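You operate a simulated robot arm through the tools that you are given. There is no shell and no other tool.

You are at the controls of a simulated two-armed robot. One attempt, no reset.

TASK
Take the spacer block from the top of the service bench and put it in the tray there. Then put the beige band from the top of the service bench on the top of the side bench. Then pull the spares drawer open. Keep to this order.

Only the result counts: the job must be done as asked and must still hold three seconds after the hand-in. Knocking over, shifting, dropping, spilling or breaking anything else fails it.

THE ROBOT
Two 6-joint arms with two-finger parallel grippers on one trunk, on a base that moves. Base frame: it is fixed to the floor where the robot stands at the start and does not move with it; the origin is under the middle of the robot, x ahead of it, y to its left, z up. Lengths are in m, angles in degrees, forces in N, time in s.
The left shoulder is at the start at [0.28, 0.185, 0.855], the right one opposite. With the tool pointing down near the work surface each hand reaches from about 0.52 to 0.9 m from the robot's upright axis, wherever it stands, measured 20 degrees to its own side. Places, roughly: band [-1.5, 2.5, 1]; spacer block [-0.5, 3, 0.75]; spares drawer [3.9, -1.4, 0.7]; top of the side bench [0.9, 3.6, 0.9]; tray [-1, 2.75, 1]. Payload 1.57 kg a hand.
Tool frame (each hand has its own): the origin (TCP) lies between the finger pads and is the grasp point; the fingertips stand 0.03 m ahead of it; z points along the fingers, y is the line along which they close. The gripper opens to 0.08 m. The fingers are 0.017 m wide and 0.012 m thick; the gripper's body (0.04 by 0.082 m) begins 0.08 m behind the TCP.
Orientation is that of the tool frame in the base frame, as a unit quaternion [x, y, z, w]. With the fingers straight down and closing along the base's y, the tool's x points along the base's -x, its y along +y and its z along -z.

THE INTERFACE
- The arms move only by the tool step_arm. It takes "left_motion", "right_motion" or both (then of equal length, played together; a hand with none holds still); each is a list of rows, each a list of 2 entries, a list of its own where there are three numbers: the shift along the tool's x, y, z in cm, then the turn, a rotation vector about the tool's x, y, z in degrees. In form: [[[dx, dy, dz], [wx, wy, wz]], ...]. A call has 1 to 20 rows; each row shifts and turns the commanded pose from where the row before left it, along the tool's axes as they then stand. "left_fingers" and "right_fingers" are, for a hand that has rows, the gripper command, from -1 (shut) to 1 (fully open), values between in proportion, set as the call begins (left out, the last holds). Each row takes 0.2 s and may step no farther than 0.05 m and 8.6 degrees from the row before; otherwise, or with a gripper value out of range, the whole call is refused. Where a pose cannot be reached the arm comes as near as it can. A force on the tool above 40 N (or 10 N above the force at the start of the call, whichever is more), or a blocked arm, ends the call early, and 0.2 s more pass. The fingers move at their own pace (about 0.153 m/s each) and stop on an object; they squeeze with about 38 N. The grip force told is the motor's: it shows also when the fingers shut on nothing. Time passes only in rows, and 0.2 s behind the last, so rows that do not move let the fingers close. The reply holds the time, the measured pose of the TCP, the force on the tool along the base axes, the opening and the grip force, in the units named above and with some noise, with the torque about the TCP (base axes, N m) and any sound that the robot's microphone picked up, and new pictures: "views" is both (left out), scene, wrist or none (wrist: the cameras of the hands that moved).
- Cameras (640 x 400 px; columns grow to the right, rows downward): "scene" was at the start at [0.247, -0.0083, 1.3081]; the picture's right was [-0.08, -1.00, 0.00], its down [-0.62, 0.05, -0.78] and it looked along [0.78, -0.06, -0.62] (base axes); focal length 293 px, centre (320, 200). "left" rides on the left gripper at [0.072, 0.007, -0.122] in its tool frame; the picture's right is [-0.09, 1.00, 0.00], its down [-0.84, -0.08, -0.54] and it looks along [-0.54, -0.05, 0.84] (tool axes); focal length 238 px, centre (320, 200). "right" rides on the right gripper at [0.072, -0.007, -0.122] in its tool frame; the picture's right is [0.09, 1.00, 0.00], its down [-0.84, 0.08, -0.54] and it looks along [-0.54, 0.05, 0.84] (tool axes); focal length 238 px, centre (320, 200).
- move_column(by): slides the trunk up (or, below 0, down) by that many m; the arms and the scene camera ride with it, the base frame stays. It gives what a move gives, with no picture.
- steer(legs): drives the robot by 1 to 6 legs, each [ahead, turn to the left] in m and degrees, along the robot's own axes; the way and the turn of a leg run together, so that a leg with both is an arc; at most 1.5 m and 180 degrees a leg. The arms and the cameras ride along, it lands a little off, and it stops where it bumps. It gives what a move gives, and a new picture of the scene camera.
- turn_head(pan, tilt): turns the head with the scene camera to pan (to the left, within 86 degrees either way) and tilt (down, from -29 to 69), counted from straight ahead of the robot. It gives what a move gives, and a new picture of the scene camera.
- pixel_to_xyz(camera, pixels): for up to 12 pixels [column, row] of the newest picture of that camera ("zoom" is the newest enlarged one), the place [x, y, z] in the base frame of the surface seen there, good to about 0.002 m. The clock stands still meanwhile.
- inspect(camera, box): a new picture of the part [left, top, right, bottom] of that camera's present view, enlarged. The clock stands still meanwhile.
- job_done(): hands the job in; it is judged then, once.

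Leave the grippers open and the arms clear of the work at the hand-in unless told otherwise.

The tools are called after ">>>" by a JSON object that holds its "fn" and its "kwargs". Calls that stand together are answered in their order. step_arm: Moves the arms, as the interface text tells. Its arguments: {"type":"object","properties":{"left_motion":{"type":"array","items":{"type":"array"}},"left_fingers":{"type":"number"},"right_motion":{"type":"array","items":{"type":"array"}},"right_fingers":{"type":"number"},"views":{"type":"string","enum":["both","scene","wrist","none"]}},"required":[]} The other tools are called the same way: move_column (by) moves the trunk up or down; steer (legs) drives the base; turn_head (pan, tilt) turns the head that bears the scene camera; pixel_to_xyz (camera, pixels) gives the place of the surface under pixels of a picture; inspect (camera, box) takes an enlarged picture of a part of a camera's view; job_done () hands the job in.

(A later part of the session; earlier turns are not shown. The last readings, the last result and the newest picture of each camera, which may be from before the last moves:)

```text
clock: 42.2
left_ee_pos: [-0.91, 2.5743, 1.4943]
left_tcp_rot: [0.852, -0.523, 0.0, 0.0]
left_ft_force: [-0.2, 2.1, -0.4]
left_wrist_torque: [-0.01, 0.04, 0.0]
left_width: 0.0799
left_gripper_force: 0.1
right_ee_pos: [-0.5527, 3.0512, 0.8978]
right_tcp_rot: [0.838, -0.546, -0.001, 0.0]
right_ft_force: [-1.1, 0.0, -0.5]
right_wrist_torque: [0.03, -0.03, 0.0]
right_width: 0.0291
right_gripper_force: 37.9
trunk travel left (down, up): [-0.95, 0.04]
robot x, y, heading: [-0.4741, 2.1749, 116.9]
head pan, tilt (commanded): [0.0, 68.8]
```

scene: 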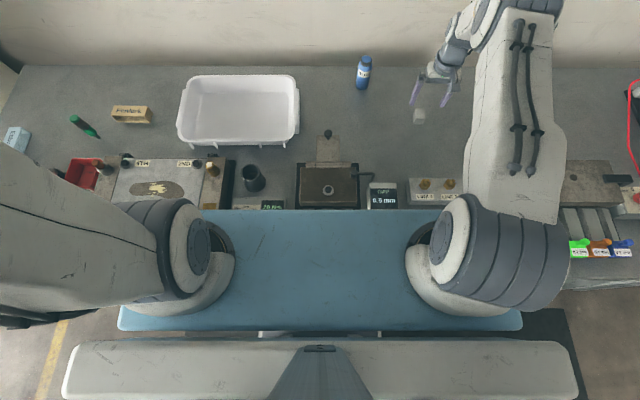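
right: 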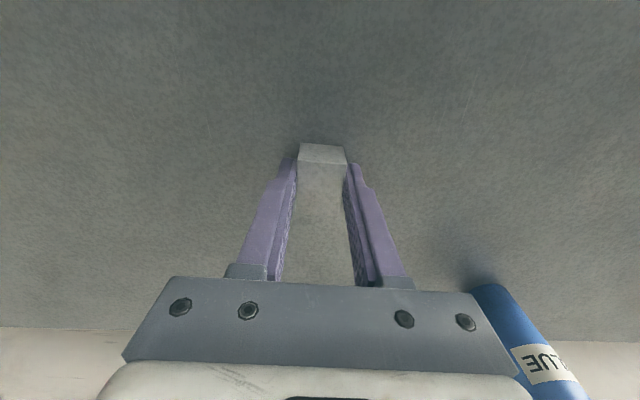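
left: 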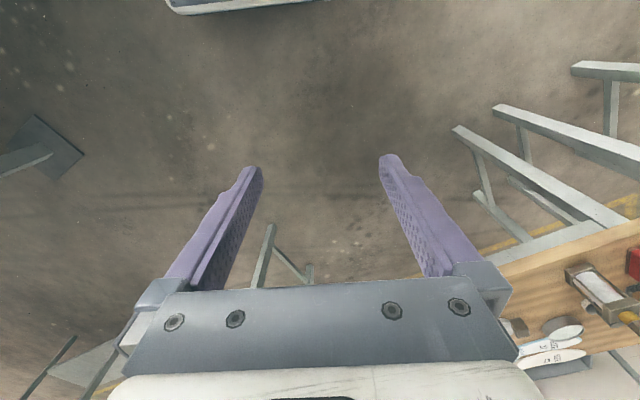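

The block is held (width 0.029, force 38 N). I'll lift it straight up 30 cm, first slowly, then check.

>>> {"fn": "step_arm", "kwargs": {"right_motion": [[[0, 0, -2], [0, 0, 0]], [[0, 0, -3], [0, 0, 0]], [[0, 0, -5], [0, 0, 0]], [[0, 0, -5], [0, 0, 0]], [[0, 0, -5], [0, 0, 0]], [[0, 0, -5], [0, 0, 0]], [[0, 0, -5], [0, 0, 0]]], "views": "both"}}

```text
clock: 43.9
left_ee_pos: [-0.9099, 2.5744, 1.4936]
left_tcp_rot: [0.852, -0.523, -0.001, -0.001]
left_ft_force: [0.7, -0.5, -0.2]
left_wrist_torque: [-0.02, -0.02, 0.01]
left_width: 0.0801
left_gripper_force: 0.1
right_ee_pos: [-0.5536, 3.0499, 1.197]
right_tcp_rot: [0.838, -0.545, 0.0, 0.0]
right_ft_force: [0.2, 0.0, -1.7]
right_wrist_torque: [0.03, 0.03, 0.02]
right_width: 0.0291
right_gripper_force: 37.9
trunk travel left (down, up): [-0.95, 0.04]
robot x, y, heading: [-0.4765, 2.1757, 116.9]
head pan, tilt (commanded): [0.0, 68.8]
```

scene: 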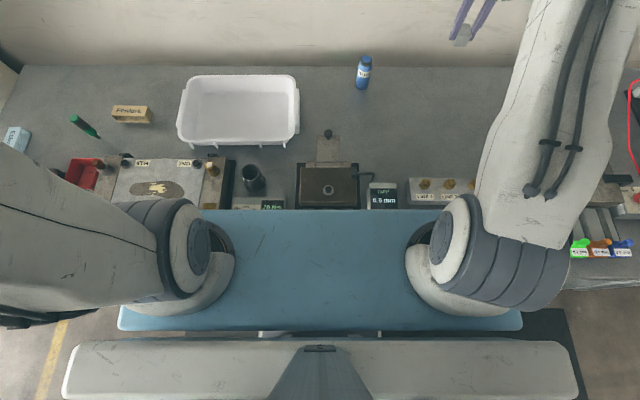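
right: 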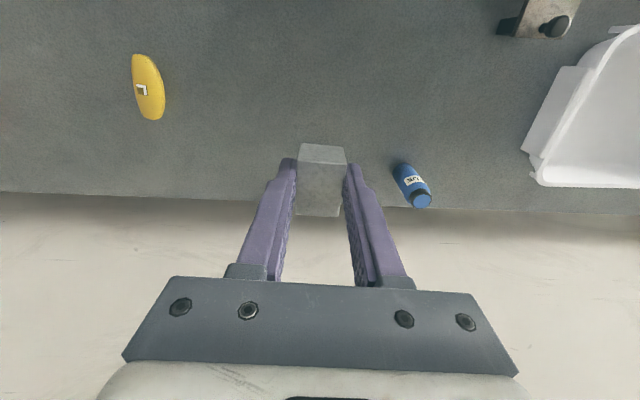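

The block hangs firmly in the fingers at z≈1.2. To bring it over the tray I'll back away 0.6 m, turn left 45°, drive 0.56 m and turn right 45°, which shifts me about 0.4 m left along the bench.

>>> {"fn": "steer", "kwargs": {"legs": [[-0.6, 0], [0, 45], [0.56, 0], [0, -45]]}}

```text
clock: 54.2
left_ee_pos: [-1.1599, 2.2156, 1.4932]
left_tcp_rot: [0.849, -0.529, 0.001, 0.0]
left_ft_force: [-0.4, 0.6, 0.3]
left_wrist_torque: [0.0, 0.01, -0.03]
left_width: 0.0801
left_gripper_force: 0.0
right_ee_pos: [-0.7977, 2.6864, 1.1966]
right_tcp_rot: [0.835, -0.55, 0.0, 0.0]
right_ft_force: [0.5, -0.3, -0.9]
right_wrist_torque: [0.01, -0.01, 0.04]
right_width: 0.029
right_gripper_force: 38.0
trunk travel left (down, up): [-0.95, 0.04]
robot x, y, heading: [-0.7335, 1.8089, 116.3]
head pan, tilt (commanded): [0.0, 68.8]
```

scene: 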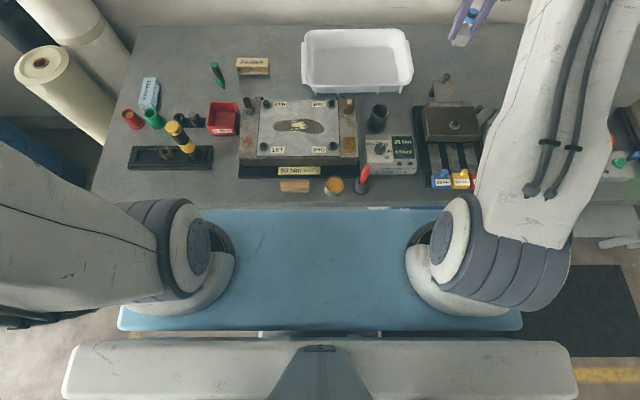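

I'm now at about u=0.15 along the bench, facing it, still holding the block. The scene shows the tray at (357,60) ahead. I'll drive 0.2 m ahead.

>>> {"fn": "steer", "kwargs": {"legs": [[0.2, 0]]}}

```text
clock: 55.8
left_ee_pos: [-1.2503, 2.3938, 1.4935]
left_tcp_rot: [0.85, -0.527, 0.001, 0.0]
left_ft_force: [0.5, -0.2, 0.5]
left_wrist_torque: [0.01, -0.01, 0.0]
left_width: 0.0799
left_gripper_force: 0.1
right_ee_pos: [-0.8882, 2.8669, 1.196]
right_tcp_rot: [0.835, -0.55, 0.0, 0.0]
right_ft_force: [0.6, 0.2, -1.5]
right_wrist_torque: [0.02, 0.0, 0.0]
right_width: 0.0292
right_gripper_force: 38.0
trunk travel left (down, up): [-0.95, 0.04]
robot x, y, heading: [-0.8202, 1.9872, 116.1]
head pan, tilt (commanded): [0.0, 68.8]
```

scene: 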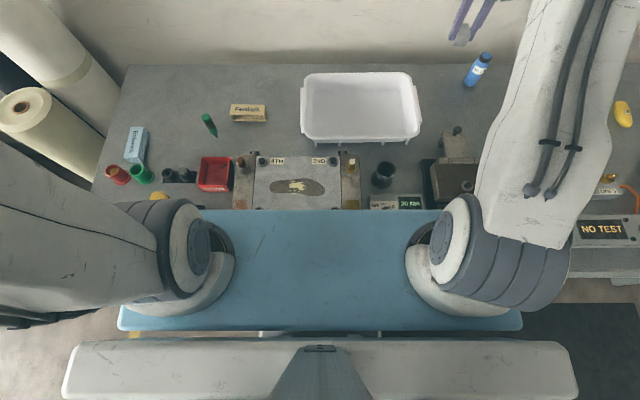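

Now I'll re-measure the tray's rim and floor in this view.

>>> {"fn": "pixel_to_xyz", "kwargs": {"camera": "scene", "pixels": [[358, 110], [330, 110], [385, 110], [358, 125], [358, 90], [303, 105], [418, 105], [358, 138], [357, 75], [453, 130], [477, 68], [382, 175]]}}

```text
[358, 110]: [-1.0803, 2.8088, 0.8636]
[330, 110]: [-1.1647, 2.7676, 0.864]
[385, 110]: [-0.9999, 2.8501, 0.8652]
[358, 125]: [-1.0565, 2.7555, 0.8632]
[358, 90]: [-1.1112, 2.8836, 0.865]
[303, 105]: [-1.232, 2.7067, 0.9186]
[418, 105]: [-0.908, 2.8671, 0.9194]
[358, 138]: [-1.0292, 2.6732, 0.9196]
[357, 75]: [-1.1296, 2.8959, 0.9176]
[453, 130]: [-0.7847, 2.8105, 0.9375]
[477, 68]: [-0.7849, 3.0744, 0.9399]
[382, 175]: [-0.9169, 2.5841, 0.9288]
```

The tray centre is (-1.07, 2.79), floor at 0.864. I'll move the right hand 19.7 cm to the left at this height, then start going down 20 cm.

>>> {"fn": "step_arm", "kwargs": {"right_motion": [[[0, 4.93, 0], [0, 0, 0]], [[0, 4.93, 0], [0, 0, 0]], [[0, 4.93, 0], [0, 0, 0]], [[0, 4.93, 0], [0, 0, 0]], [[0, 0, 5], [0, 0, 0]], [[0, 0, 5], [0, 0, 0]], [[0, 0, 5], [0, 0, 0]]], "views": "both"}}

```text
clock: 57.4
left_ee_pos: [-1.2496, 2.3948, 1.4945]
left_tcp_rot: [0.85, -0.528, 0.0, 0.0]
left_ft_force: [-0.4, 0.1, 0.6]
left_wrist_torque: [0.01, 0.0, -0.01]
left_width: 0.0801
left_gripper_force: 0.1
right_ee_pos: [-1.0681, 2.7892, 1.0475]
right_tcp_rot: [0.835, -0.55, 0.0, 0.001]
right_ft_force: [-0.1, -0.3, -0.5]
right_wrist_torque: [0.01, 0.03, 0.02]
right_width: 0.0291
right_gripper_force: 37.7
trunk travel left (down, up): [-0.95, 0.04]
robot x, y, heading: [-0.8202, 1.9893, 116.2]
head pan, tilt (commanded): [0.0, 68.8]
```

scene: 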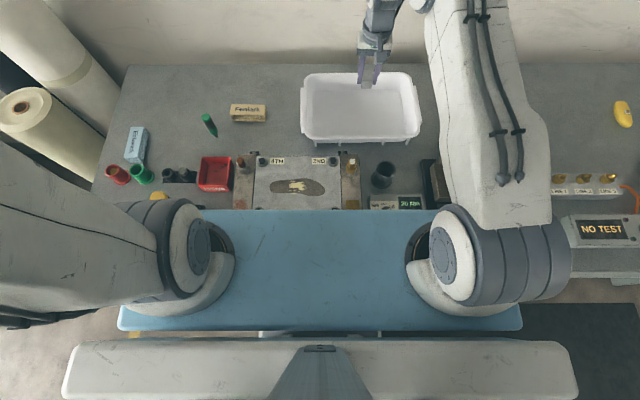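
right: 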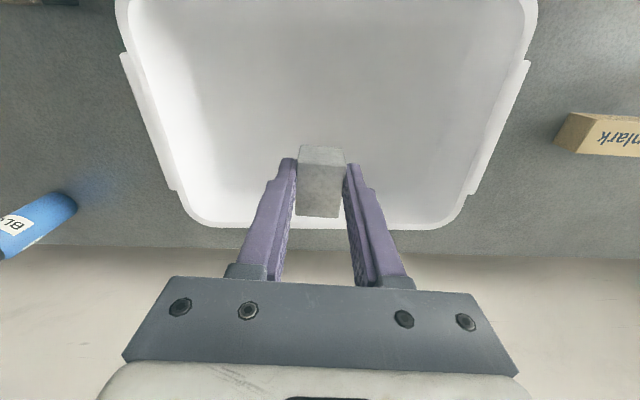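

The block is over the tray's centre at z≈1.05. I'll lower 14.3 cm so the block just about touches the tray floor.

>>> {"fn": "step_arm", "kwargs": {"right_motion": [[[0, 0, 5], [0, 0, 0]], [[0, 0, 4], [0, 0, 0]], [[0, 0, 3], [0, 0, 0]], [[0, 0, 1.5], [0, 0, 0]], [[0, 0, 0.8], [0, 0, 0]]], "views": "both"}}

```text
clock: 58.6
left_ee_pos: [-1.2496, 2.3934, 1.4932]
left_tcp_rot: [0.85, -0.527, 0.0, 0.0]
left_ft_force: [-1.0, -0.4, 0.3]
left_wrist_torque: [-0.02, 0.02, 0.0]
left_width: 0.08
left_gripper_force: 0.0
right_ee_pos: [-1.0697, 2.7902, 0.9036]
right_tcp_rot: [0.835, -0.55, 0.0, -0.001]
right_ft_force: [0.4, 0.5, -1.1]
right_wrist_torque: [0.0, 0.0, 0.01]
right_width: 0.0292
right_gripper_force: 37.6
trunk travel left (down, up): [-0.95, 0.04]
robot x, y, heading: [-0.8202, 1.9919, 116.0]
head pan, tilt (commanded): [0.0, 68.8]
```

scene: 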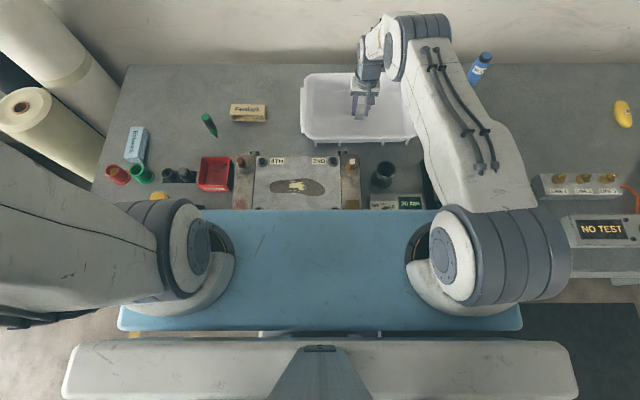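
right: 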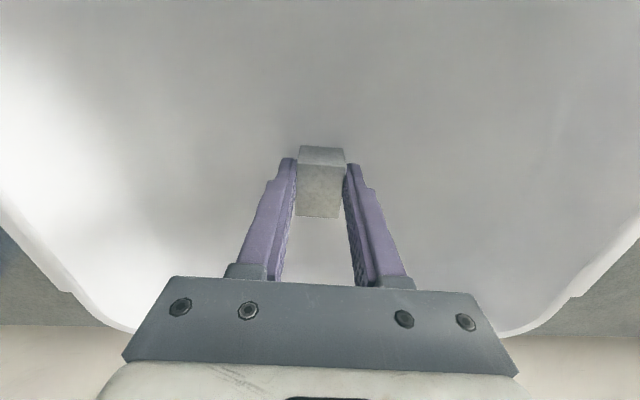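

The block is just above the tray floor, inside the tray. I'll lower 1.5 mm more, then open the gripper.

>>> {"fn": "step_arm", "kwargs": {"right_motion": [[[0, 0, 0.15], [0, 0, 0]]], "views": "none"}}

>>> {"fn": "step_arm", "kwargs": {"right_motion": [[[0, 0, 0], [0, 0, 0]], [[0, 0, 0], [0, 0, 0]], [[0, 0, 0], [0, 0, 0]]], "right_fingers": 1, "views": "wrist"}}

```text
clock: 59.0
left_ee_pos: [-1.2492, 2.3953, 1.493]
left_tcp_rot: [0.849, -0.529, 0.0, 0.0]
left_ft_force: [0.1, -0.4, 0.6]
left_wrist_torque: [-0.02, 0.01, -0.02]
left_width: 0.0799
left_gripper_force: 0.0
right_ee_pos: [-1.0696, 2.7892, 0.9032]
right_tcp_rot: [0.836, -0.549, 0.0, 0.0]
right_ft_force: [0.2, -0.2, -1.0]
right_wrist_torque: [0.03, -0.02, 0.02]
right_width: 0.0292
right_gripper_force: 37.7
trunk travel left (down, up): [-0.95, 0.04]
robot x, y, heading: [-0.8201, 1.9898, 116.3]
head pan, tilt (commanded): [0.0, 68.8]
```

```text
clock: 59.8
left_ee_pos: [-1.249, 2.3939, 1.4934]
left_tcp_rot: [0.849, -0.528, -0.001, -0.001]
left_ft_force: [-1.0, -0.6, -0.9]
left_wrist_torque: [0.03, 0.03, 0.01]
left_width: 0.0799
left_gripper_force: 0.1
right_ee_pos: [-1.0716, 2.7877, 0.9018]
right_tcp_rot: [0.835, -0.55, -0.001, 0.0]
right_ft_force: [-0.8, 0.3, 0.2]
right_wrist_torque: [-0.03, -0.01, 0.02]
right_width: 0.0799
right_gripper_force: 0.0
trunk travel left (down, up): [-0.95, 0.04]
robot x, y, heading: [-0.8202, 1.9913, 116.2]
head pan, tilt (commanded): [0.0, 68.8]
```

right: 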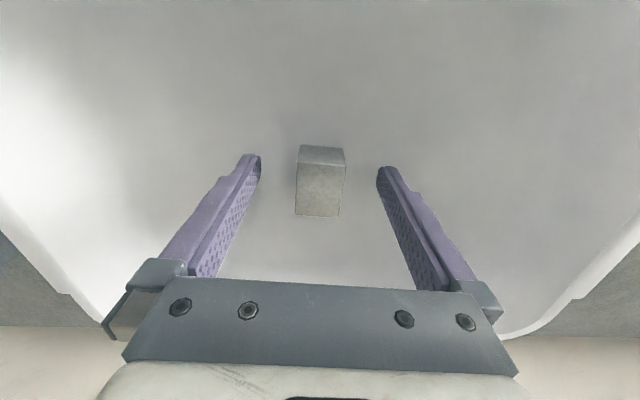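

The block stands free between the open fingers. I'll raise the right hand straight up 40 cm and look.

>>> {"fn": "step_arm", "kwargs": {"right_motion": [[[0, 0, -3], [0, 0, 0]], [[0, 0, -5], [0, 0, 0]], [[0, 0, -5], [0, 0, 0]], [[0, 0, -5], [0, 0, 0]], [[0, 0, -5], [0, 0, 0]], [[0, 0, -5], [0, 0, 0]], [[0, 0, -5], [0, 0, 0]], [[0, 0, -5], [0, 0, 0]]], "views": "both"}}

```text
clock: 61.6
left_ee_pos: [-1.2501, 2.3948, 1.4931]
left_tcp_rot: [0.849, -0.528, -0.001, 0.001]
left_ft_force: [0.1, 0.3, 0.4]
left_wrist_torque: [0.0, -0.01, 0.0]
left_width: 0.08
left_gripper_force: 0.0
right_ee_pos: [-1.0697, 2.7882, 1.283]
right_tcp_rot: [0.835, -0.55, 0.001, 0.001]
right_ft_force: [0.3, -0.5, 0.8]
right_wrist_torque: [0.01, 0.01, 0.01]
right_width: 0.08
right_gripper_force: 0.1
trunk travel left (down, up): [-0.95, 0.04]
robot x, y, heading: [-0.8204, 1.9896, 116.1]
head pan, tilt (commanded): [0.0, 68.8]
```

scene: 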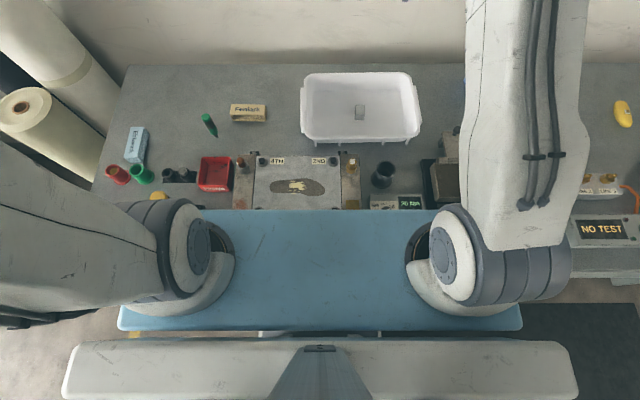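
right: 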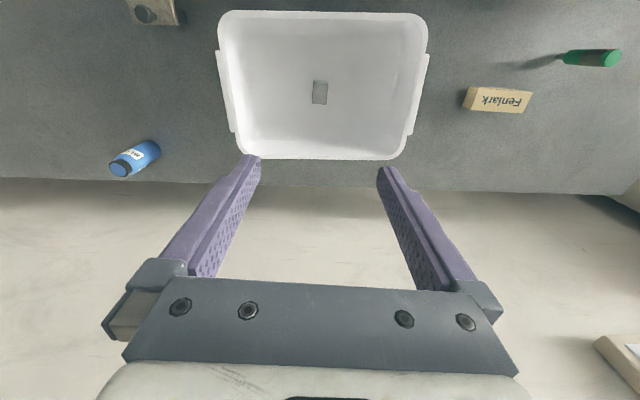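

The block sits in the tray at scene (360,112). Next is the beige band. I'll enlarge it from both cameras to see its shape and measure it.

>>> {"fn": "inspect", "kwargs": {"camera": "scene", "box": [217, 92, 281, 132]}}

>>> {"fn": "pixel_to_xyz", "kwargs": {"camera": "zoom", "pixels": [[140, 150], [470, 150], [140, 200], [480, 270]]}}

>>> {"fn": "inspect", "kwargs": {"camera": "right", "box": [448, 70, 560, 140]}}

```text
10.00 times, centred on (249, 112) of scene
```

zoom: 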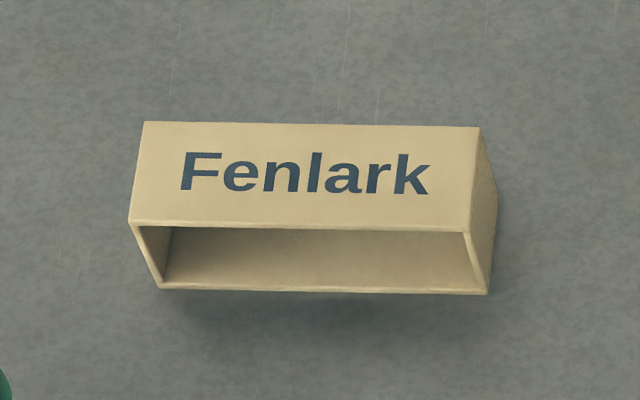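

```text
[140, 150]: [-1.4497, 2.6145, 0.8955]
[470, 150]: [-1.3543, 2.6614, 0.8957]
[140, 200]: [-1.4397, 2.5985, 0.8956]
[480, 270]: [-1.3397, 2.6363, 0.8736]
```

```text
5.71 times, centred on (504, 105) of right
```

zoom: 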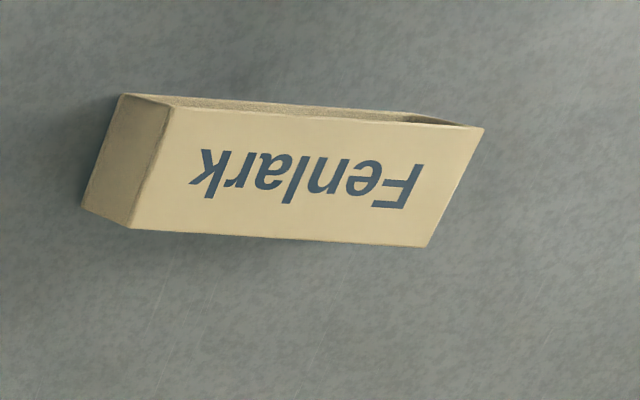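

It's a thin-walled rectangular sleeve, open toward me, label on top. I'll measure the top face's corners in this latest zoom.

>>> {"fn": "pixel_to_xyz", "kwargs": {"camera": "zoom", "pixels": [[178, 112], [472, 132], [425, 240], [136, 222], [305, 175], [110, 150], [90, 205], [300, 106], [300, 300]]}}

>>> {"fn": "inspect", "kwargs": {"camera": "scene", "box": [225, 98, 273, 128]}}

>>> {"fn": "pixel_to_xyz", "kwargs": {"camera": "zoom", "pixels": [[95, 88], [515, 95], [75, 212], [505, 222], [300, 270], [120, 295], [540, 310], [300, 150], [540, 200]]}}

```text
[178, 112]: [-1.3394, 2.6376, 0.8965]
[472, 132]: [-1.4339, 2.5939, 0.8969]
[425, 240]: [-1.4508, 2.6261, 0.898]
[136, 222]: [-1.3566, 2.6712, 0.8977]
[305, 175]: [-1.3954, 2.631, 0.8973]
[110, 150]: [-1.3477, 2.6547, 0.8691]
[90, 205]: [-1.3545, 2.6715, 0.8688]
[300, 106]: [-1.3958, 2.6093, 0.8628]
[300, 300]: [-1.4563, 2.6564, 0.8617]
```

```text
13.33 times, centred on (249, 113) of scene
```

zoom: 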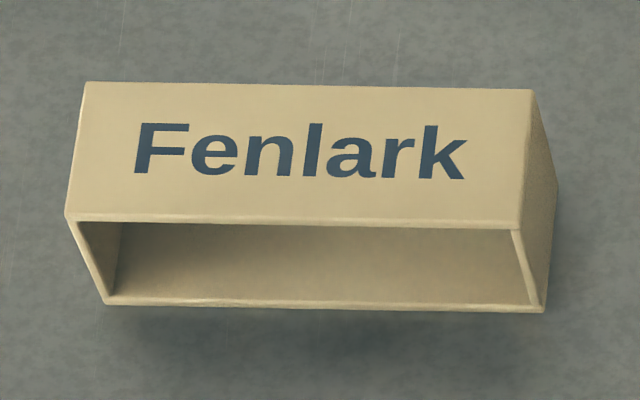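

```text
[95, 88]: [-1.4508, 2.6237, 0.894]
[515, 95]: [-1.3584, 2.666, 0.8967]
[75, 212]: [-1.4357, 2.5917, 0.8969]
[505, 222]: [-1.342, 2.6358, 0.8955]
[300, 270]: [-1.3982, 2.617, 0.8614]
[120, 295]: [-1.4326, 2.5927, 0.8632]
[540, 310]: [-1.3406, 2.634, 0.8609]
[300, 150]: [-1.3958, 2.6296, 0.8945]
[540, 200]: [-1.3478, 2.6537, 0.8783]
```

The band measures about 10.7 x 4 x 3.6 cm, centre (-1.395, 2.632), yaw about 25.5°, top at 0.897. I'll grip it across its 4 cm depth, edge-on, so the sleeve isn't crushed. The left hand must turn about 90°, so I'll turn it by -89.3° about its own z while lowering 25 cm, and meanwhile pull the right hand back and to the right.

>>> {"fn": "step_arm", "kwargs": {"left_motion": [[[0, 0, 2.27], [0, 0, -8.12]], [[0, 0, 2.27], [0, 0, -8.12]], [[0, 0, 2.27], [0, 0, -8.12]], [[0, 0, 2.27], [0, 0, -8.12]], [[0, 0, 2.27], [0, 0, -8.12]], [[0, 0, 2.27], [0, 0, -8.12]], [[0, 0, 2.27], [0, 0, -8.12]], [[0, 0, 2.27], [0, 0, -8.12]], [[0, 0, 2.27], [0, 0, -8.12]], [[0, 0, 2.27], [0, 0, -8.12]], [[0, 0, 2.27], [0, 0, -8.12]]], "right_motion": [[[3.5, -1.5, 0], [0, 0, 0]], [[3.5, -1.5, 0], [0, 0, 0]], [[3.5, -1.5, 0], [0, 0, 0]], [[3.5, -1.5, 0], [0, 0, 0]], [[3.5, -1.5, 0], [0, 0, 0]], [[3.5, -1.5, 0], [0, 0, 0]], [[0, 0, 0], [0, 0, 0]], [[0, 0, 0], [0, 0, 0]], [[0, 0, 0], [0, 0, 0]], [[0, 0, 0], [0, 0, 0]], [[0, 0, 0], [0, 0, 0]]], "left_fingers": 1, "right_fingers": 1, "views": "both"}}

```text
clock: 64.0
left_ee_pos: [-1.2496, 2.3951, 1.2435]
left_tcp_rot: [0.975, 0.224, 0.0, 0.0]
left_ft_force: [-0.1, 0.0, -0.6]
left_wrist_torque: [0.02, 0.0, 0.01]
left_width: 0.08
left_gripper_force: 0.0
right_ee_pos: [-0.9033, 2.63, 1.281]
right_tcp_rot: [0.835, -0.55, 0.0, -0.001]
right_ft_force: [0.4, 0.0, -0.4]
right_wrist_torque: [0.02, -0.02, 0.01]
right_width: 0.08
right_gripper_force: 0.0
trunk travel left (down, up): [-0.95, 0.04]
robot x, y, heading: [-0.8195, 1.9923, 116.5]
head pan, tilt (commanded): [0.0, 68.8]
```

scene: 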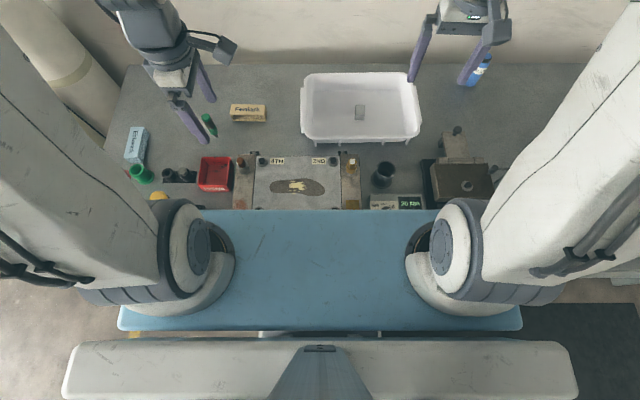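
right: 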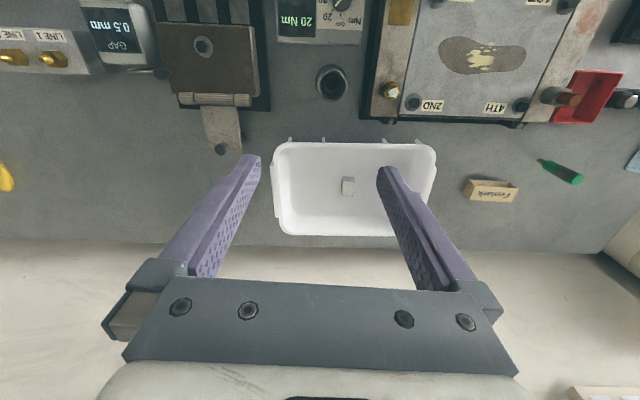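
left: 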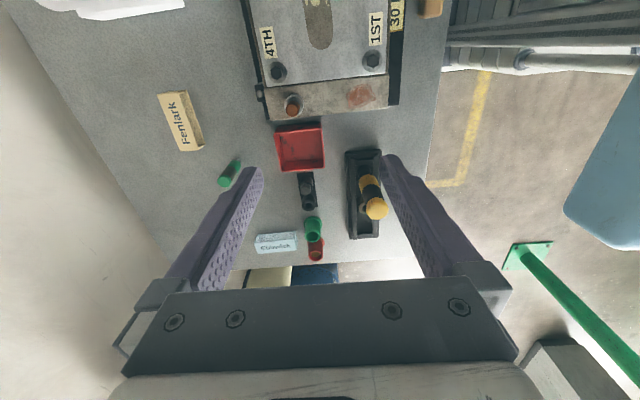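

The left hand is turned (tool x now points to my right at 25.9°). I'll move it 27.7 cm toward the bench's back and 2.7 cm left, then down 12 cm.

>>> {"fn": "step_arm", "kwargs": {"left_motion": [[[-0.46, -4.61, 0], [0, 0, 0]], [[-0.46, -4.61, 0], [0, 0, 0]], [[-0.46, -4.61, 0], [0, 0, 0]], [[-0.46, -4.61, 0], [0, 0, 0]], [[-0.46, -4.61, 0], [0, 0, 0]], [[-0.45, -4.61, 0], [0, 0, 0]], [[0, 0, 4], [0, 0, 0]], [[0, 0, 4], [0, 0, 0]], [[0, 0, 4], [0, 0, 0]]], "views": "both"}}

```text
clock: 66.0
left_ee_pos: [-1.3952, 2.632, 1.1231]
left_tcp_rot: [0.975, 0.221, 0.0, 0.0]
left_ft_force: [0.4, -0.1, -0.1]
left_wrist_torque: [-0.01, 0.0, 0.01]
left_width: 0.0803
left_gripper_force: 0.1
right_ee_pos: [-0.9024, 2.6306, 1.281]
right_tcp_rot: [0.836, -0.549, 0.0, 0.0]
right_ft_force: [0.2, 0.6, -0.2]
right_wrist_torque: [0.0, -0.04, -0.07]
right_width: 0.0803
right_gripper_force: 0.0
trunk travel left (down, up): [-0.95, 0.04]
robot x, y, heading: [-0.8183, 1.9914, 116.2]
head pan, tilt (commanded): [0.0, 68.8]
```

scene: 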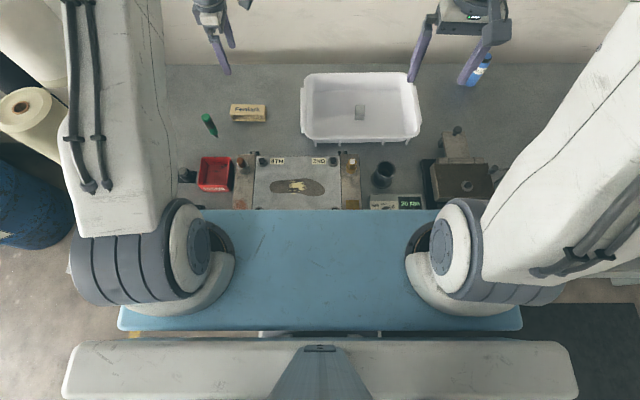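
left: 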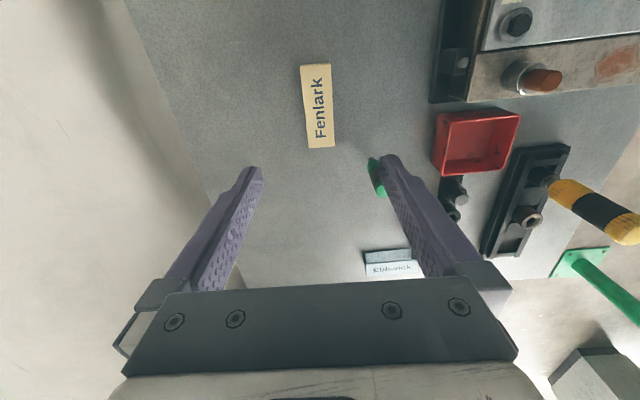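

The hand is centred over the band. Before descending, I'll check how much clearance the left arm's links have above the tall yellow-black tool, and measure that tool and the green one.

>>> {"fn": "pixel_to_xyz", "kwargs": {"camera": "scene", "pixels": [[110, 120], [160, 100], [80, 20], [165, 170], [120, 220], [210, 125], [208, 117], [213, 135]]}}

>>> {"fn": "pixel_to_xyz", "kwargs": {"camera": "left", "pixels": [[376, 178], [380, 192], [372, 162], [560, 195], [630, 232], [455, 192], [537, 80], [316, 105], [392, 260]]}}

```text
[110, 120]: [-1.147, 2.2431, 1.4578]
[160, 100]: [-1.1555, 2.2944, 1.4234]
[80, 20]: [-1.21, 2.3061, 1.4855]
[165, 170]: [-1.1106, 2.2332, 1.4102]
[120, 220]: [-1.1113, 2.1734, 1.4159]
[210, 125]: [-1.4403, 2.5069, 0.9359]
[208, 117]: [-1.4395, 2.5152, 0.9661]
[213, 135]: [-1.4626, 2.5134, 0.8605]
```

```text
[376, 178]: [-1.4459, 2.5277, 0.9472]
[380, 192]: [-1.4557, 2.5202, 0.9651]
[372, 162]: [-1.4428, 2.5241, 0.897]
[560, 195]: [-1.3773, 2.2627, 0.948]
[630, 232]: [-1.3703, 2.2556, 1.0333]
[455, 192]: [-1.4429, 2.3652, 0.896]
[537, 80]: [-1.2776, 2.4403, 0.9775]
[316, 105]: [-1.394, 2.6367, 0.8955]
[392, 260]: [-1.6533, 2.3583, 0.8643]
```

The arm's link is at z≈1.42 and the yellow tool's top at 1.033, so there's ample clearance. The green tool at (-1.448, 2.52) is about 9 cm away from the near finger. I'll lower the left hand 18 cm and check.

>>> {"fn": "step_arm", "kwargs": {"left_motion": [[[0, 0, 4.5], [0, 0, 0]], [[0, 0, 4.5], [0, 0, 0]], [[0, 0, 4.5], [0, 0, 0]], [[0, 0, 4.5], [0, 0, 0]]], "views": "both"}}

```text
clock: 67.0
left_ee_pos: [-1.3927, 2.6327, 0.9423]
left_tcp_rot: [0.975, 0.222, 0.0, -0.001]
left_ft_force: [0.6, 0.2, -0.1]
left_wrist_torque: [-0.01, -0.01, 0.04]
left_width: 0.0802
left_gripper_force: 0.1
right_ee_pos: [-0.9029, 2.6309, 1.2817]
right_tcp_rot: [0.836, -0.549, 0.001, 0.0]
right_ft_force: [0.6, -0.2, -0.1]
right_wrist_torque: [-0.03, 0.0, -0.01]
right_width: 0.0799
right_gripper_force: 0.1
trunk travel left (down, up): [-0.95, 0.04]
robot x, y, heading: [-0.8224, 1.9933, 116.1]
head pan, tilt (commanded): [0.0, 68.8]
```

scene: 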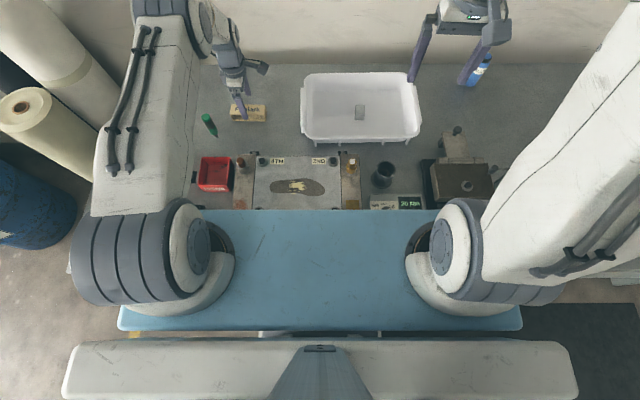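
left: 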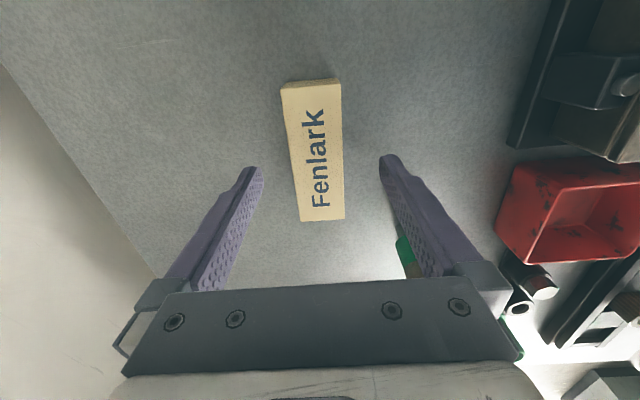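

The band lies between the fingers. I'll lower another 4.9 cm to bring the fingertips to just above the bench.

>>> {"fn": "step_arm", "kwargs": {"left_motion": [[[-0.1, 0, 2.5], [0, 0, 0]], [[0, 0, 1.5], [0, 0, 0]], [[0, 0, 0.9], [0, 0, 0]]], "views": "both"}}

```text
clock: 67.8
left_ee_pos: [-1.3954, 2.6299, 0.8946]
left_tcp_rot: [0.975, 0.221, 0.0, -0.001]
left_ft_force: [-0.5, -0.2, -0.5]
left_wrist_torque: [-0.04, 0.02, 0.02]
left_width: 0.0802
left_gripper_force: 0.0
right_ee_pos: [-0.9021, 2.6306, 1.2811]
right_tcp_rot: [0.835, -0.55, 0.0, 0.0]
right_ft_force: [0.5, 0.4, 0.3]
right_wrist_torque: [0.0, 0.02, -0.01]
right_width: 0.0799
right_gripper_force: 0.0
trunk travel left (down, up): [-0.95, 0.04]
robot x, y, heading: [-0.8219, 1.9874, 116.3]
head pan, tilt (commanded): [0.0, 68.8]
```

scene: 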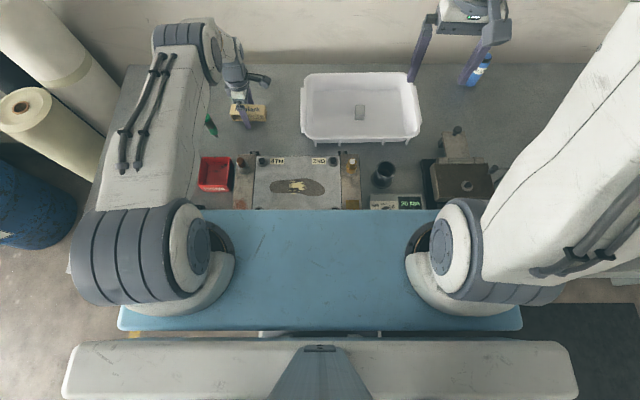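
left: 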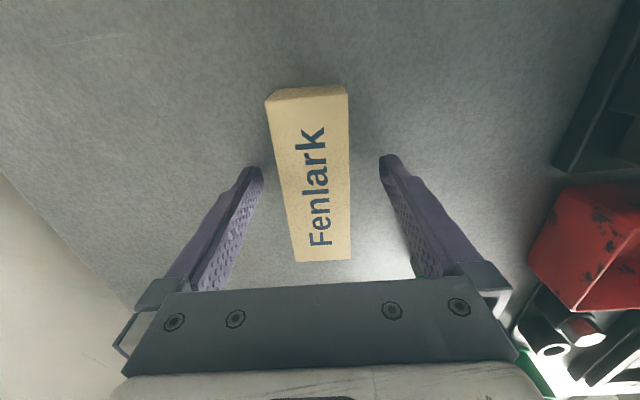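

The fingers straddle the band with tips about 4 mm above the bench. I'll lower 1.5 mm more and then close the left gripper.

>>> {"fn": "step_arm", "kwargs": {"left_motion": [[[0, 0, 0.15], [0, 0, 0]]], "views": "none"}}

>>> {"fn": "step_arm", "kwargs": {"left_motion": [[[0, 0, 0], [0, 0, 0]], [[0, 0, 0], [0, 0, 0]], [[0, 0, 0], [0, 0, 0]], [[0, 0, 0], [0, 0, 0]]], "left_fingers": -1, "views": "wrist"}}

```text
clock: 68.2
left_ee_pos: [-1.3952, 2.6304, 0.8925]
left_tcp_rot: [0.975, 0.222, 0.0, 0.0]
left_ft_force: [-0.1, -0.7, -0.6]
left_wrist_torque: [0.01, 0.03, 0.0]
left_width: 0.08
left_gripper_force: 0.1
right_ee_pos: [-0.9029, 2.6303, 1.2812]
right_tcp_rot: [0.835, -0.55, 0.0, 0.0]
right_ft_force: [0.0, -0.8, 0.3]
right_wrist_torque: [-0.01, 0.0, 0.03]
right_width: 0.0801
right_gripper_force: 0.2
trunk travel left (down, up): [-0.95, 0.04]
robot x, y, heading: [-0.8154, 1.9915, 116.4]
head pan, tilt (commanded): [0.0, 68.8]
```

```text
clock: 69.2
left_ee_pos: [-1.395, 2.6304, 0.892]
left_tcp_rot: [0.975, 0.222, 0.001, -0.001]
left_ft_force: [-0.1, 0.7, -0.2]
left_wrist_torque: [-0.02, -0.02, 0.0]
left_width: 0.0365
left_gripper_force: 37.9
right_ee_pos: [-0.9026, 2.6306, 1.2828]
right_tcp_rot: [0.835, -0.55, 0.0, -0.001]
right_ft_force: [0.1, -0.9, -0.2]
right_wrist_torque: [0.04, 0.0, 0.0]
right_width: 0.08
right_gripper_force: 0.0
trunk travel left (down, up): [-0.95, 0.04]
robot x, y, heading: [-0.819, 1.9926, 116.2]
head pan, tilt (commanded): [0.0, 68.8]
```

left: 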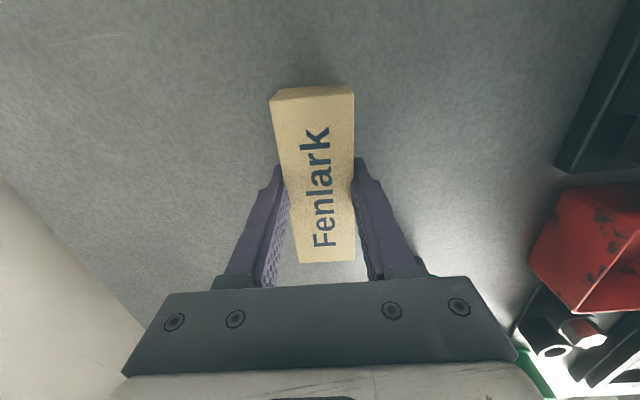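

The band is held (width 0.0365, 38 N) and looks undeformed. I'll lift straight up, slowly at first, 30 cm total.

>>> {"fn": "step_arm", "kwargs": {"left_motion": [[[0, 0, -1], [0, 0, 0]], [[0, 0, -2], [0, 0, 0]], [[0, 0, -3], [0, 0, 0]], [[0, 0, -4], [0, 0, 0]], [[0, 0, -4], [0, 0, 0]], [[0, 0, -4], [0, 0, 0]], [[0, 0, -4], [0, 0, 0]], [[0, 0, -4], [0, 0, 0]], [[0, 0, -4], [0, 0, 0]]], "views": "both"}}

```text
clock: 71.2
left_ee_pos: [-1.3948, 2.6311, 1.1936]
left_tcp_rot: [0.975, 0.221, 0.0, 0.001]
left_ft_force: [0.3, 0.7, 0.0]
left_wrist_torque: [0.01, -0.01, 0.0]
left_width: 0.0363
left_gripper_force: 38.6
right_ee_pos: [-0.903, 2.6301, 1.2806]
right_tcp_rot: [0.835, -0.55, 0.0, 0.0]
right_ft_force: [-0.3, 0.2, -0.1]
right_wrist_torque: [-0.02, -0.02, 0.02]
right_width: 0.0799
right_gripper_force: 0.1
trunk travel left (down, up): [-0.95, 0.04]
robot x, y, heading: [-0.8214, 1.9947, 116.3]
head pan, tilt (commanded): [0.0, 68.8]
```

scene: 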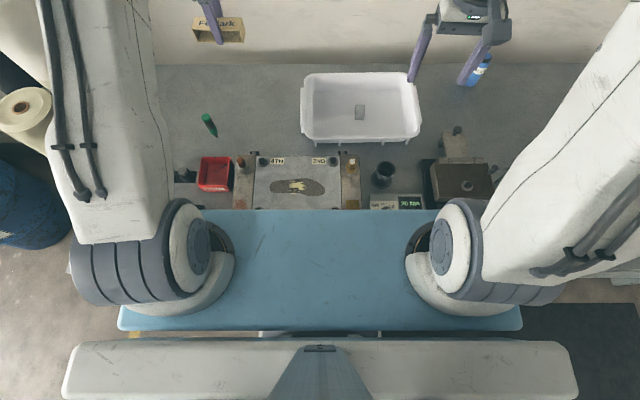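
left: 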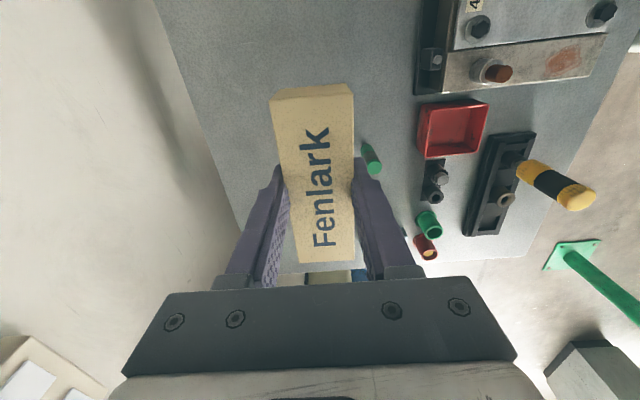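

The band came up cleanly at z≈1.19. I'll back away 0.6 m from the bench and then look toward the side bench before driving there.

>>> {"fn": "steer", "kwargs": {"legs": [[-0.65, 0]]}}

>>> {"fn": "turn_head", "kwargs": {"pan": -45, "tilt": 35}}

```text
clock: 74.8
left_ee_pos: [-1.1092, 2.048, 1.1934]
left_tcp_rot: [0.975, 0.223, 0.0, 0.0]
left_ft_force: [1.2, 0.9, -0.3]
left_wrist_torque: [0.01, -0.02, 0.01]
left_width: 0.0361
left_gripper_force: 38.5
right_ee_pos: [-0.6147, 2.0478, 1.2813]
right_tcp_rot: [0.836, -0.548, 0.0, 0.0]
right_ft_force: [0.3, -0.1, 0.2]
right_wrist_torque: [-0.01, -0.01, 0.01]
right_width: 0.0798
right_gripper_force: 0.1
trunk travel left (down, up): [-0.95, 0.04]
robot x, y, heading: [-0.5292, 1.4072, 116.5]
head pan, tilt (commanded): [0.0, 68.8]
```

scene: 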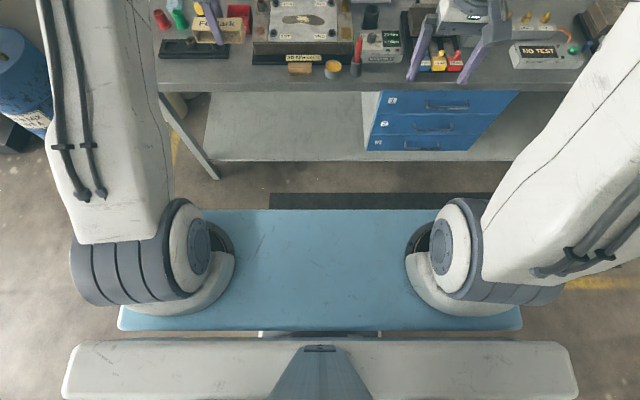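

```text
clock: 75.9
left_ee_pos: [-1.1078, 2.047, 1.1941]
left_tcp_rot: [0.975, 0.223, 0.0, 0.0]
left_ft_force: [0.6, -0.3, -0.1]
left_wrist_torque: [-0.02, 0.01, 0.01]
left_width: 0.0367
left_gripper_force: 38.2
right_ee_pos: [-0.6161, 2.0468, 1.2826]
right_tcp_rot: [0.836, -0.548, 0.001, 0.0]
right_ft_force: [-0.5, 0.2, -0.4]
right_wrist_torque: [-0.04, 0.0, 0.0]
right_width: 0.0798
right_gripper_force: 0.1
trunk travel left (down, up): [-0.95, 0.04]
robot x, y, heading: [-0.5311, 1.4068, 116.4]
head pan, tilt (commanded): [-45.0, 35.0]
```

scene: 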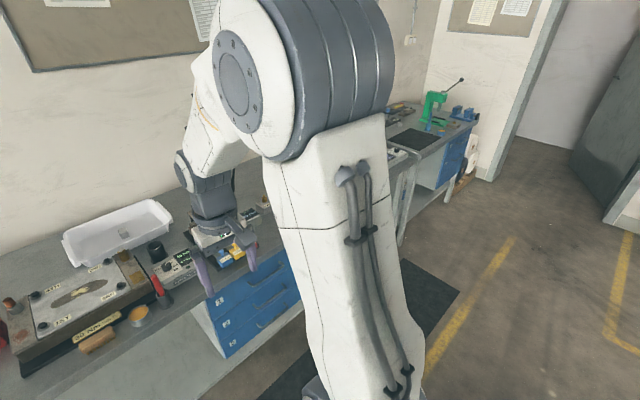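

The floor toward the side bench looks clear. I'll turn the base right 90° to face along the benches, then look ahead.

>>> {"fn": "turn_head", "kwargs": {"pan": 0, "tilt": 30}}

>>> {"fn": "steer", "kwargs": {"legs": [[0, -90]]}}

```text
clock: 77.0
left_ee_pos: [-1.1081, 2.0472, 1.194]
left_tcp_rot: [0.975, 0.223, 0.0, 0.0]
left_ft_force: [0.4, 0.3, -0.2]
left_wrist_torque: [0.02, 0.01, -0.01]
left_width: 0.0359
left_gripper_force: 38.0
right_ee_pos: [-0.6149, 2.0483, 1.2815]
right_tcp_rot: [0.836, -0.548, 0.0, 0.0]
right_ft_force: [0.1, 0.0, 1.1]
right_wrist_torque: [0.03, -0.04, -0.02]
right_width: 0.0799
right_gripper_force: 0.1
trunk travel left (down, up): [-0.95, 0.04]
robot x, y, heading: [-0.5275, 1.4071, 116.3]
head pan, tilt (commanded): [0.0, 30.0]
```

scene: 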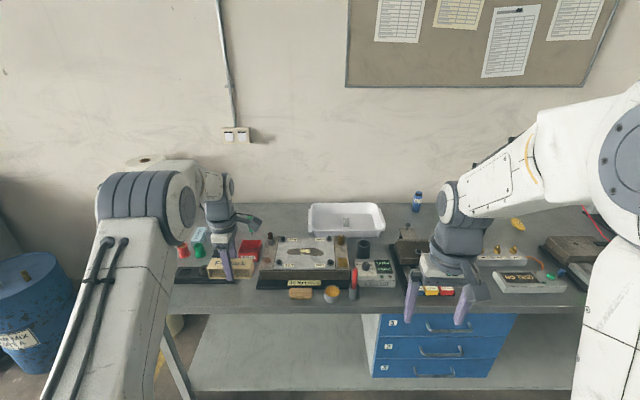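

```text
clock: 81.2
left_ee_pos: [0.1105, 1.9831, 1.1944]
left_tcp_rot: [0.846, -0.533, 0.0, 0.001]
left_ft_force: [-0.5, -0.1, 0.9]
left_wrist_torque: [0.02, 0.02, 0.03]
left_width: 0.0361
left_gripper_force: 38.2
right_ee_pos: [0.107, 1.4904, 1.2818]
right_tcp_rot: [-0.202, 0.979, -0.001, 0.0]
right_ft_force: [0.3, -0.4, -0.3]
right_wrist_torque: [0.01, 0.0, 0.0]
right_width: 0.08
right_gripper_force: 0.1
trunk travel left (down, up): [-0.95, 0.04]
robot x, y, heading: [-0.5308, 1.409, 26.2]
head pan, tilt (commanded): [0.0, 30.0]
```

scene: 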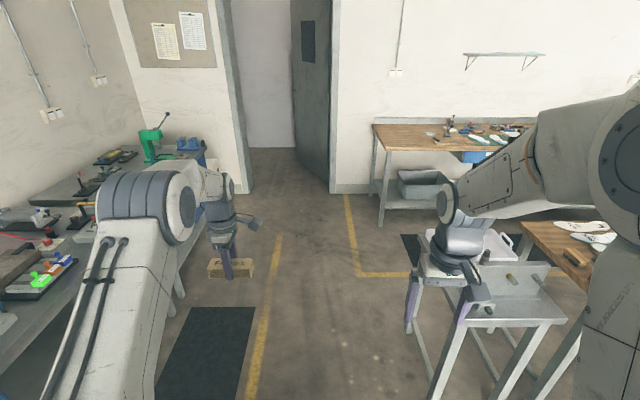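

The corridor ahead is free; a grey table stands to the right at (500,290) and the side bench is ahead left, with a green press at (150,145). I'll measure the corridor limits and the side bench.

>>> {"fn": "pixel_to_xyz", "kwargs": {"camera": "scene", "pixels": [[425, 285], [405, 260], [565, 320], [440, 390], [180, 290], [205, 165], [195, 150], [150, 150], [115, 158], [178, 168], [380, 220], [345, 195]]}}

>>> {"fn": "inspect", "kwargs": {"camera": "scene", "box": [30, 95, 254, 235]}}

```text
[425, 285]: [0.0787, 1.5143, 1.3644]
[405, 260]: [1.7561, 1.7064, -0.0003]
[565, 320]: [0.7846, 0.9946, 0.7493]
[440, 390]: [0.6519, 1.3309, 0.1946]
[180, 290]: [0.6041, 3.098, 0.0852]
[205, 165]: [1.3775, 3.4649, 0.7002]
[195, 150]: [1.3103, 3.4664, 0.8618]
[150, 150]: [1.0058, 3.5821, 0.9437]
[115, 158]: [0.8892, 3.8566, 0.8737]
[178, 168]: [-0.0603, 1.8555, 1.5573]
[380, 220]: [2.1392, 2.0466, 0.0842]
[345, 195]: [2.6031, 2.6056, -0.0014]
```

```text
2.86 times, centred on (142, 165) of scene
```

zoom: 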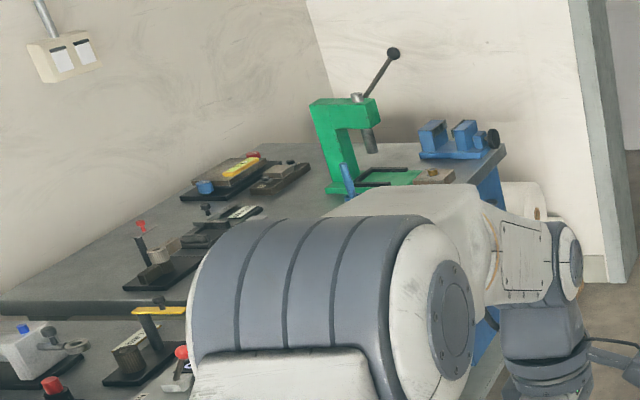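

The corridor is wide enough: the grey table's leg is about 0.6 m to the right of my line and the benches about 1 m to the left. I'll drive 1.85 m ahead and turn left 90° to face the side bench.

>>> {"fn": "steer", "kwargs": {"legs": [[1.0, 0], [0.85, 0], [0, 90]]}}

```text
clock: 94.4
left_ee_pos: [0.5734, 2.8658, 1.195]
left_tcp_rot: [0.976, 0.217, 0.0, 0.0]
left_ft_force: [0.3, -1.1, 0.1]
left_wrist_torque: [0.01, -0.03, -0.01]
left_width: 0.0362
left_gripper_force: 37.9
right_ee_pos: [1.0647, 2.8589, 1.2807]
right_tcp_rot: [0.833, -0.554, 0.0, 0.0]
right_ft_force: [-0.3, -0.5, -0.3]
right_wrist_torque: [0.0, -0.03, -0.03]
right_width: 0.0801
right_gripper_force: 0.1
trunk travel left (down, up): [-0.95, 0.04]
robot x, y, heading: [1.1435, 2.2187, 115.8]
head pan, tilt (commanded): [0.0, 30.0]
```

scene: 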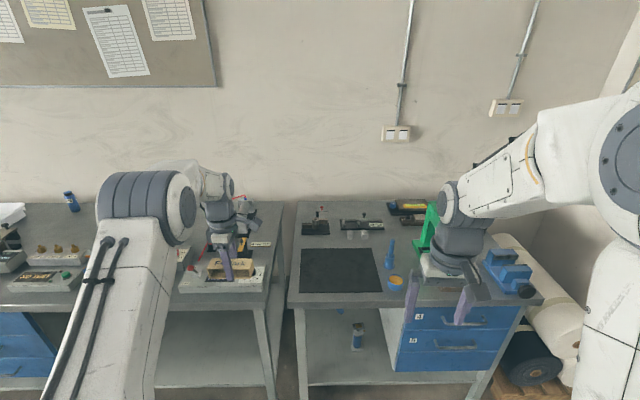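

The side bench is straight ahead with a dark mat at (340,270), items at the back, a press and vise to the right. I'll enlarge it and measure free areas.

>>> {"fn": "inspect", "kwargs": {"camera": "scene", "box": [280, 190, 456, 310]}}

>>> {"fn": "pixel_to_xyz", "kwargs": {"camera": "scene", "pixels": [[290, 298], [300, 250], [340, 270], [380, 290], [345, 243], [292, 210], [500, 302], [395, 280], [390, 255], [300, 293], [382, 252], [302, 295]]}}

```text
3.33 times, centred on (368, 250) of scene
```

zoom: 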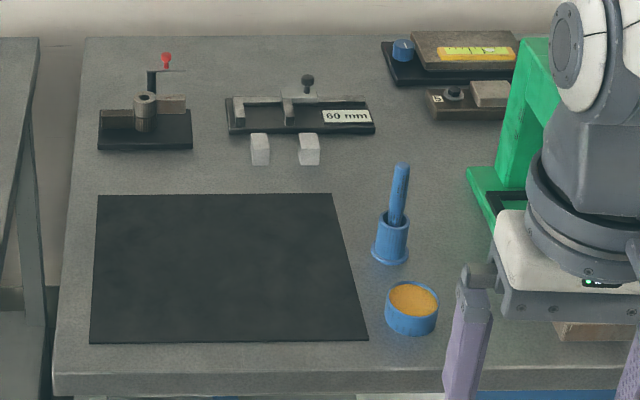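

```text
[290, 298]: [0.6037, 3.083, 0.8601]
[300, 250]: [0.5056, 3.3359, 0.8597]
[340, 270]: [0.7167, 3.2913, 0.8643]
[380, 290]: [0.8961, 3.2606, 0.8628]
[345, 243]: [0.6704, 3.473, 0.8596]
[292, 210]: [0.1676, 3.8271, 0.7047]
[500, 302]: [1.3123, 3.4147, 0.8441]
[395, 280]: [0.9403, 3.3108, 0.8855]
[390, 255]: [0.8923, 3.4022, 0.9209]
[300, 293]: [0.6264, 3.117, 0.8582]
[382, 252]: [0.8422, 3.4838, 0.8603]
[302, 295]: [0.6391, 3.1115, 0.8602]
```

I'll measure the free zones: behind the mat, and the patch between the "60 mm" fixture, the blue tool and the green press.

>>> {"fn": "pixel_to_xyz", "kwargs": {"camera": "zoom", "pixels": [[145, 155], [145, 190], [98, 195], [335, 190], [310, 168], [380, 128], [425, 122], [465, 165], [395, 162], [380, 195], [465, 200], [76, 190]]}}

>>> {"fn": "pixel_to_xyz", "kwargs": {"camera": "zoom", "pixels": [[92, 345], [366, 342], [230, 345], [230, 372], [60, 372], [400, 170], [400, 240], [412, 300], [440, 250], [450, 225], [375, 240], [410, 345]]}}

```text
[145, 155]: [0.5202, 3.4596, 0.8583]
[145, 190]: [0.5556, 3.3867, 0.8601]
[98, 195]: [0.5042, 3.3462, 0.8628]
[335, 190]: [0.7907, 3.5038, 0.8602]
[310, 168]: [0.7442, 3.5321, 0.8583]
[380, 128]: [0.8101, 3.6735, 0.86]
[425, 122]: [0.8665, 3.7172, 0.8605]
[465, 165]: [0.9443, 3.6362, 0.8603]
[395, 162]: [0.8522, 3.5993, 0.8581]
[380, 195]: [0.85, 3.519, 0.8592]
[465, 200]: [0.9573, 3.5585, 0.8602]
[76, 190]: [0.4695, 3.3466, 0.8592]
```

```text
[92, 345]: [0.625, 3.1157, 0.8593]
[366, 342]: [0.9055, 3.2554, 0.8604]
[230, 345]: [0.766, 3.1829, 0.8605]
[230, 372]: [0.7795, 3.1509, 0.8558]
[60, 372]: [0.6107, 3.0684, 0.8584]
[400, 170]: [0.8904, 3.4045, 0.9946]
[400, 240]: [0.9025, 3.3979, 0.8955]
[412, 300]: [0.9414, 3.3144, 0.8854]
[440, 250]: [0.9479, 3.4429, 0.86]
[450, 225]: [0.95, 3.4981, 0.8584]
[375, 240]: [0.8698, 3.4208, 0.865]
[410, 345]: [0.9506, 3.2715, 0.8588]
```

My right hand hides the part right of the blue cup. I'll raise the right hand 20 cm and move it 12 cm right to uncover it.

>>> {"fn": "step_arm", "kwargs": {"right_motion": [[[0, -3, -5], [0, 0, 0]], [[0, -3, -4], [0, 0, 0]], [[0, -3, -4], [0, 0, 0]], [[0, -3, -4], [0, 0, 0]], [[0, 0, -4], [0, 0, 0]]], "views": "none"}}

```text
refused: row 1 steps farther than a row can; nothing moved
```

The first row was over the 5 cm limit. I'll use smaller steps.

>>> {"fn": "step_arm", "kwargs": {"right_motion": [[[0, -2.4, -4], [0, 0, 0]], [[0, -2.4, -4], [0, 0, 0]], [[0, -2.4, -4], [0, 0, 0]], [[0, -2.4, -4], [0, 0, 0]], [[0, -2.4, -4], [0, 0, 0]]], "views": "scene"}}

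```text
clock: 95.6
left_ee_pos: [0.573, 2.8653, 1.1951]
left_tcp_rot: [0.976, 0.217, 0.0, -0.001]
left_ft_force: [-0.3, -0.4, 0.0]
left_wrist_torque: [0.0, -0.01, -0.04]
left_width: 0.0363
left_gripper_force: 37.9
right_ee_pos: [1.1757, 2.9056, 1.4834]
right_tcp_rot: [0.832, -0.554, 0.001, -0.001]
right_ft_force: [0.2, 0.4, 0.1]
right_wrist_torque: [-0.05, -0.03, 0.01]
right_width: 0.0797
right_gripper_force: 0.1
trunk travel left (down, up): [-0.95, 0.04]
robot x, y, heading: [1.1399, 2.2194, 115.9]
head pan, tilt (commanded): [0.0, 30.0]
```

scene: 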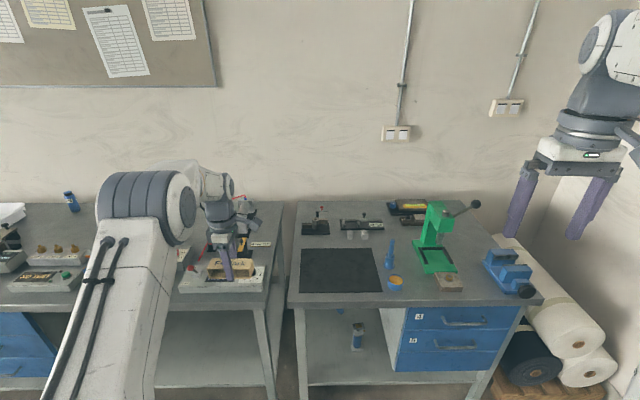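

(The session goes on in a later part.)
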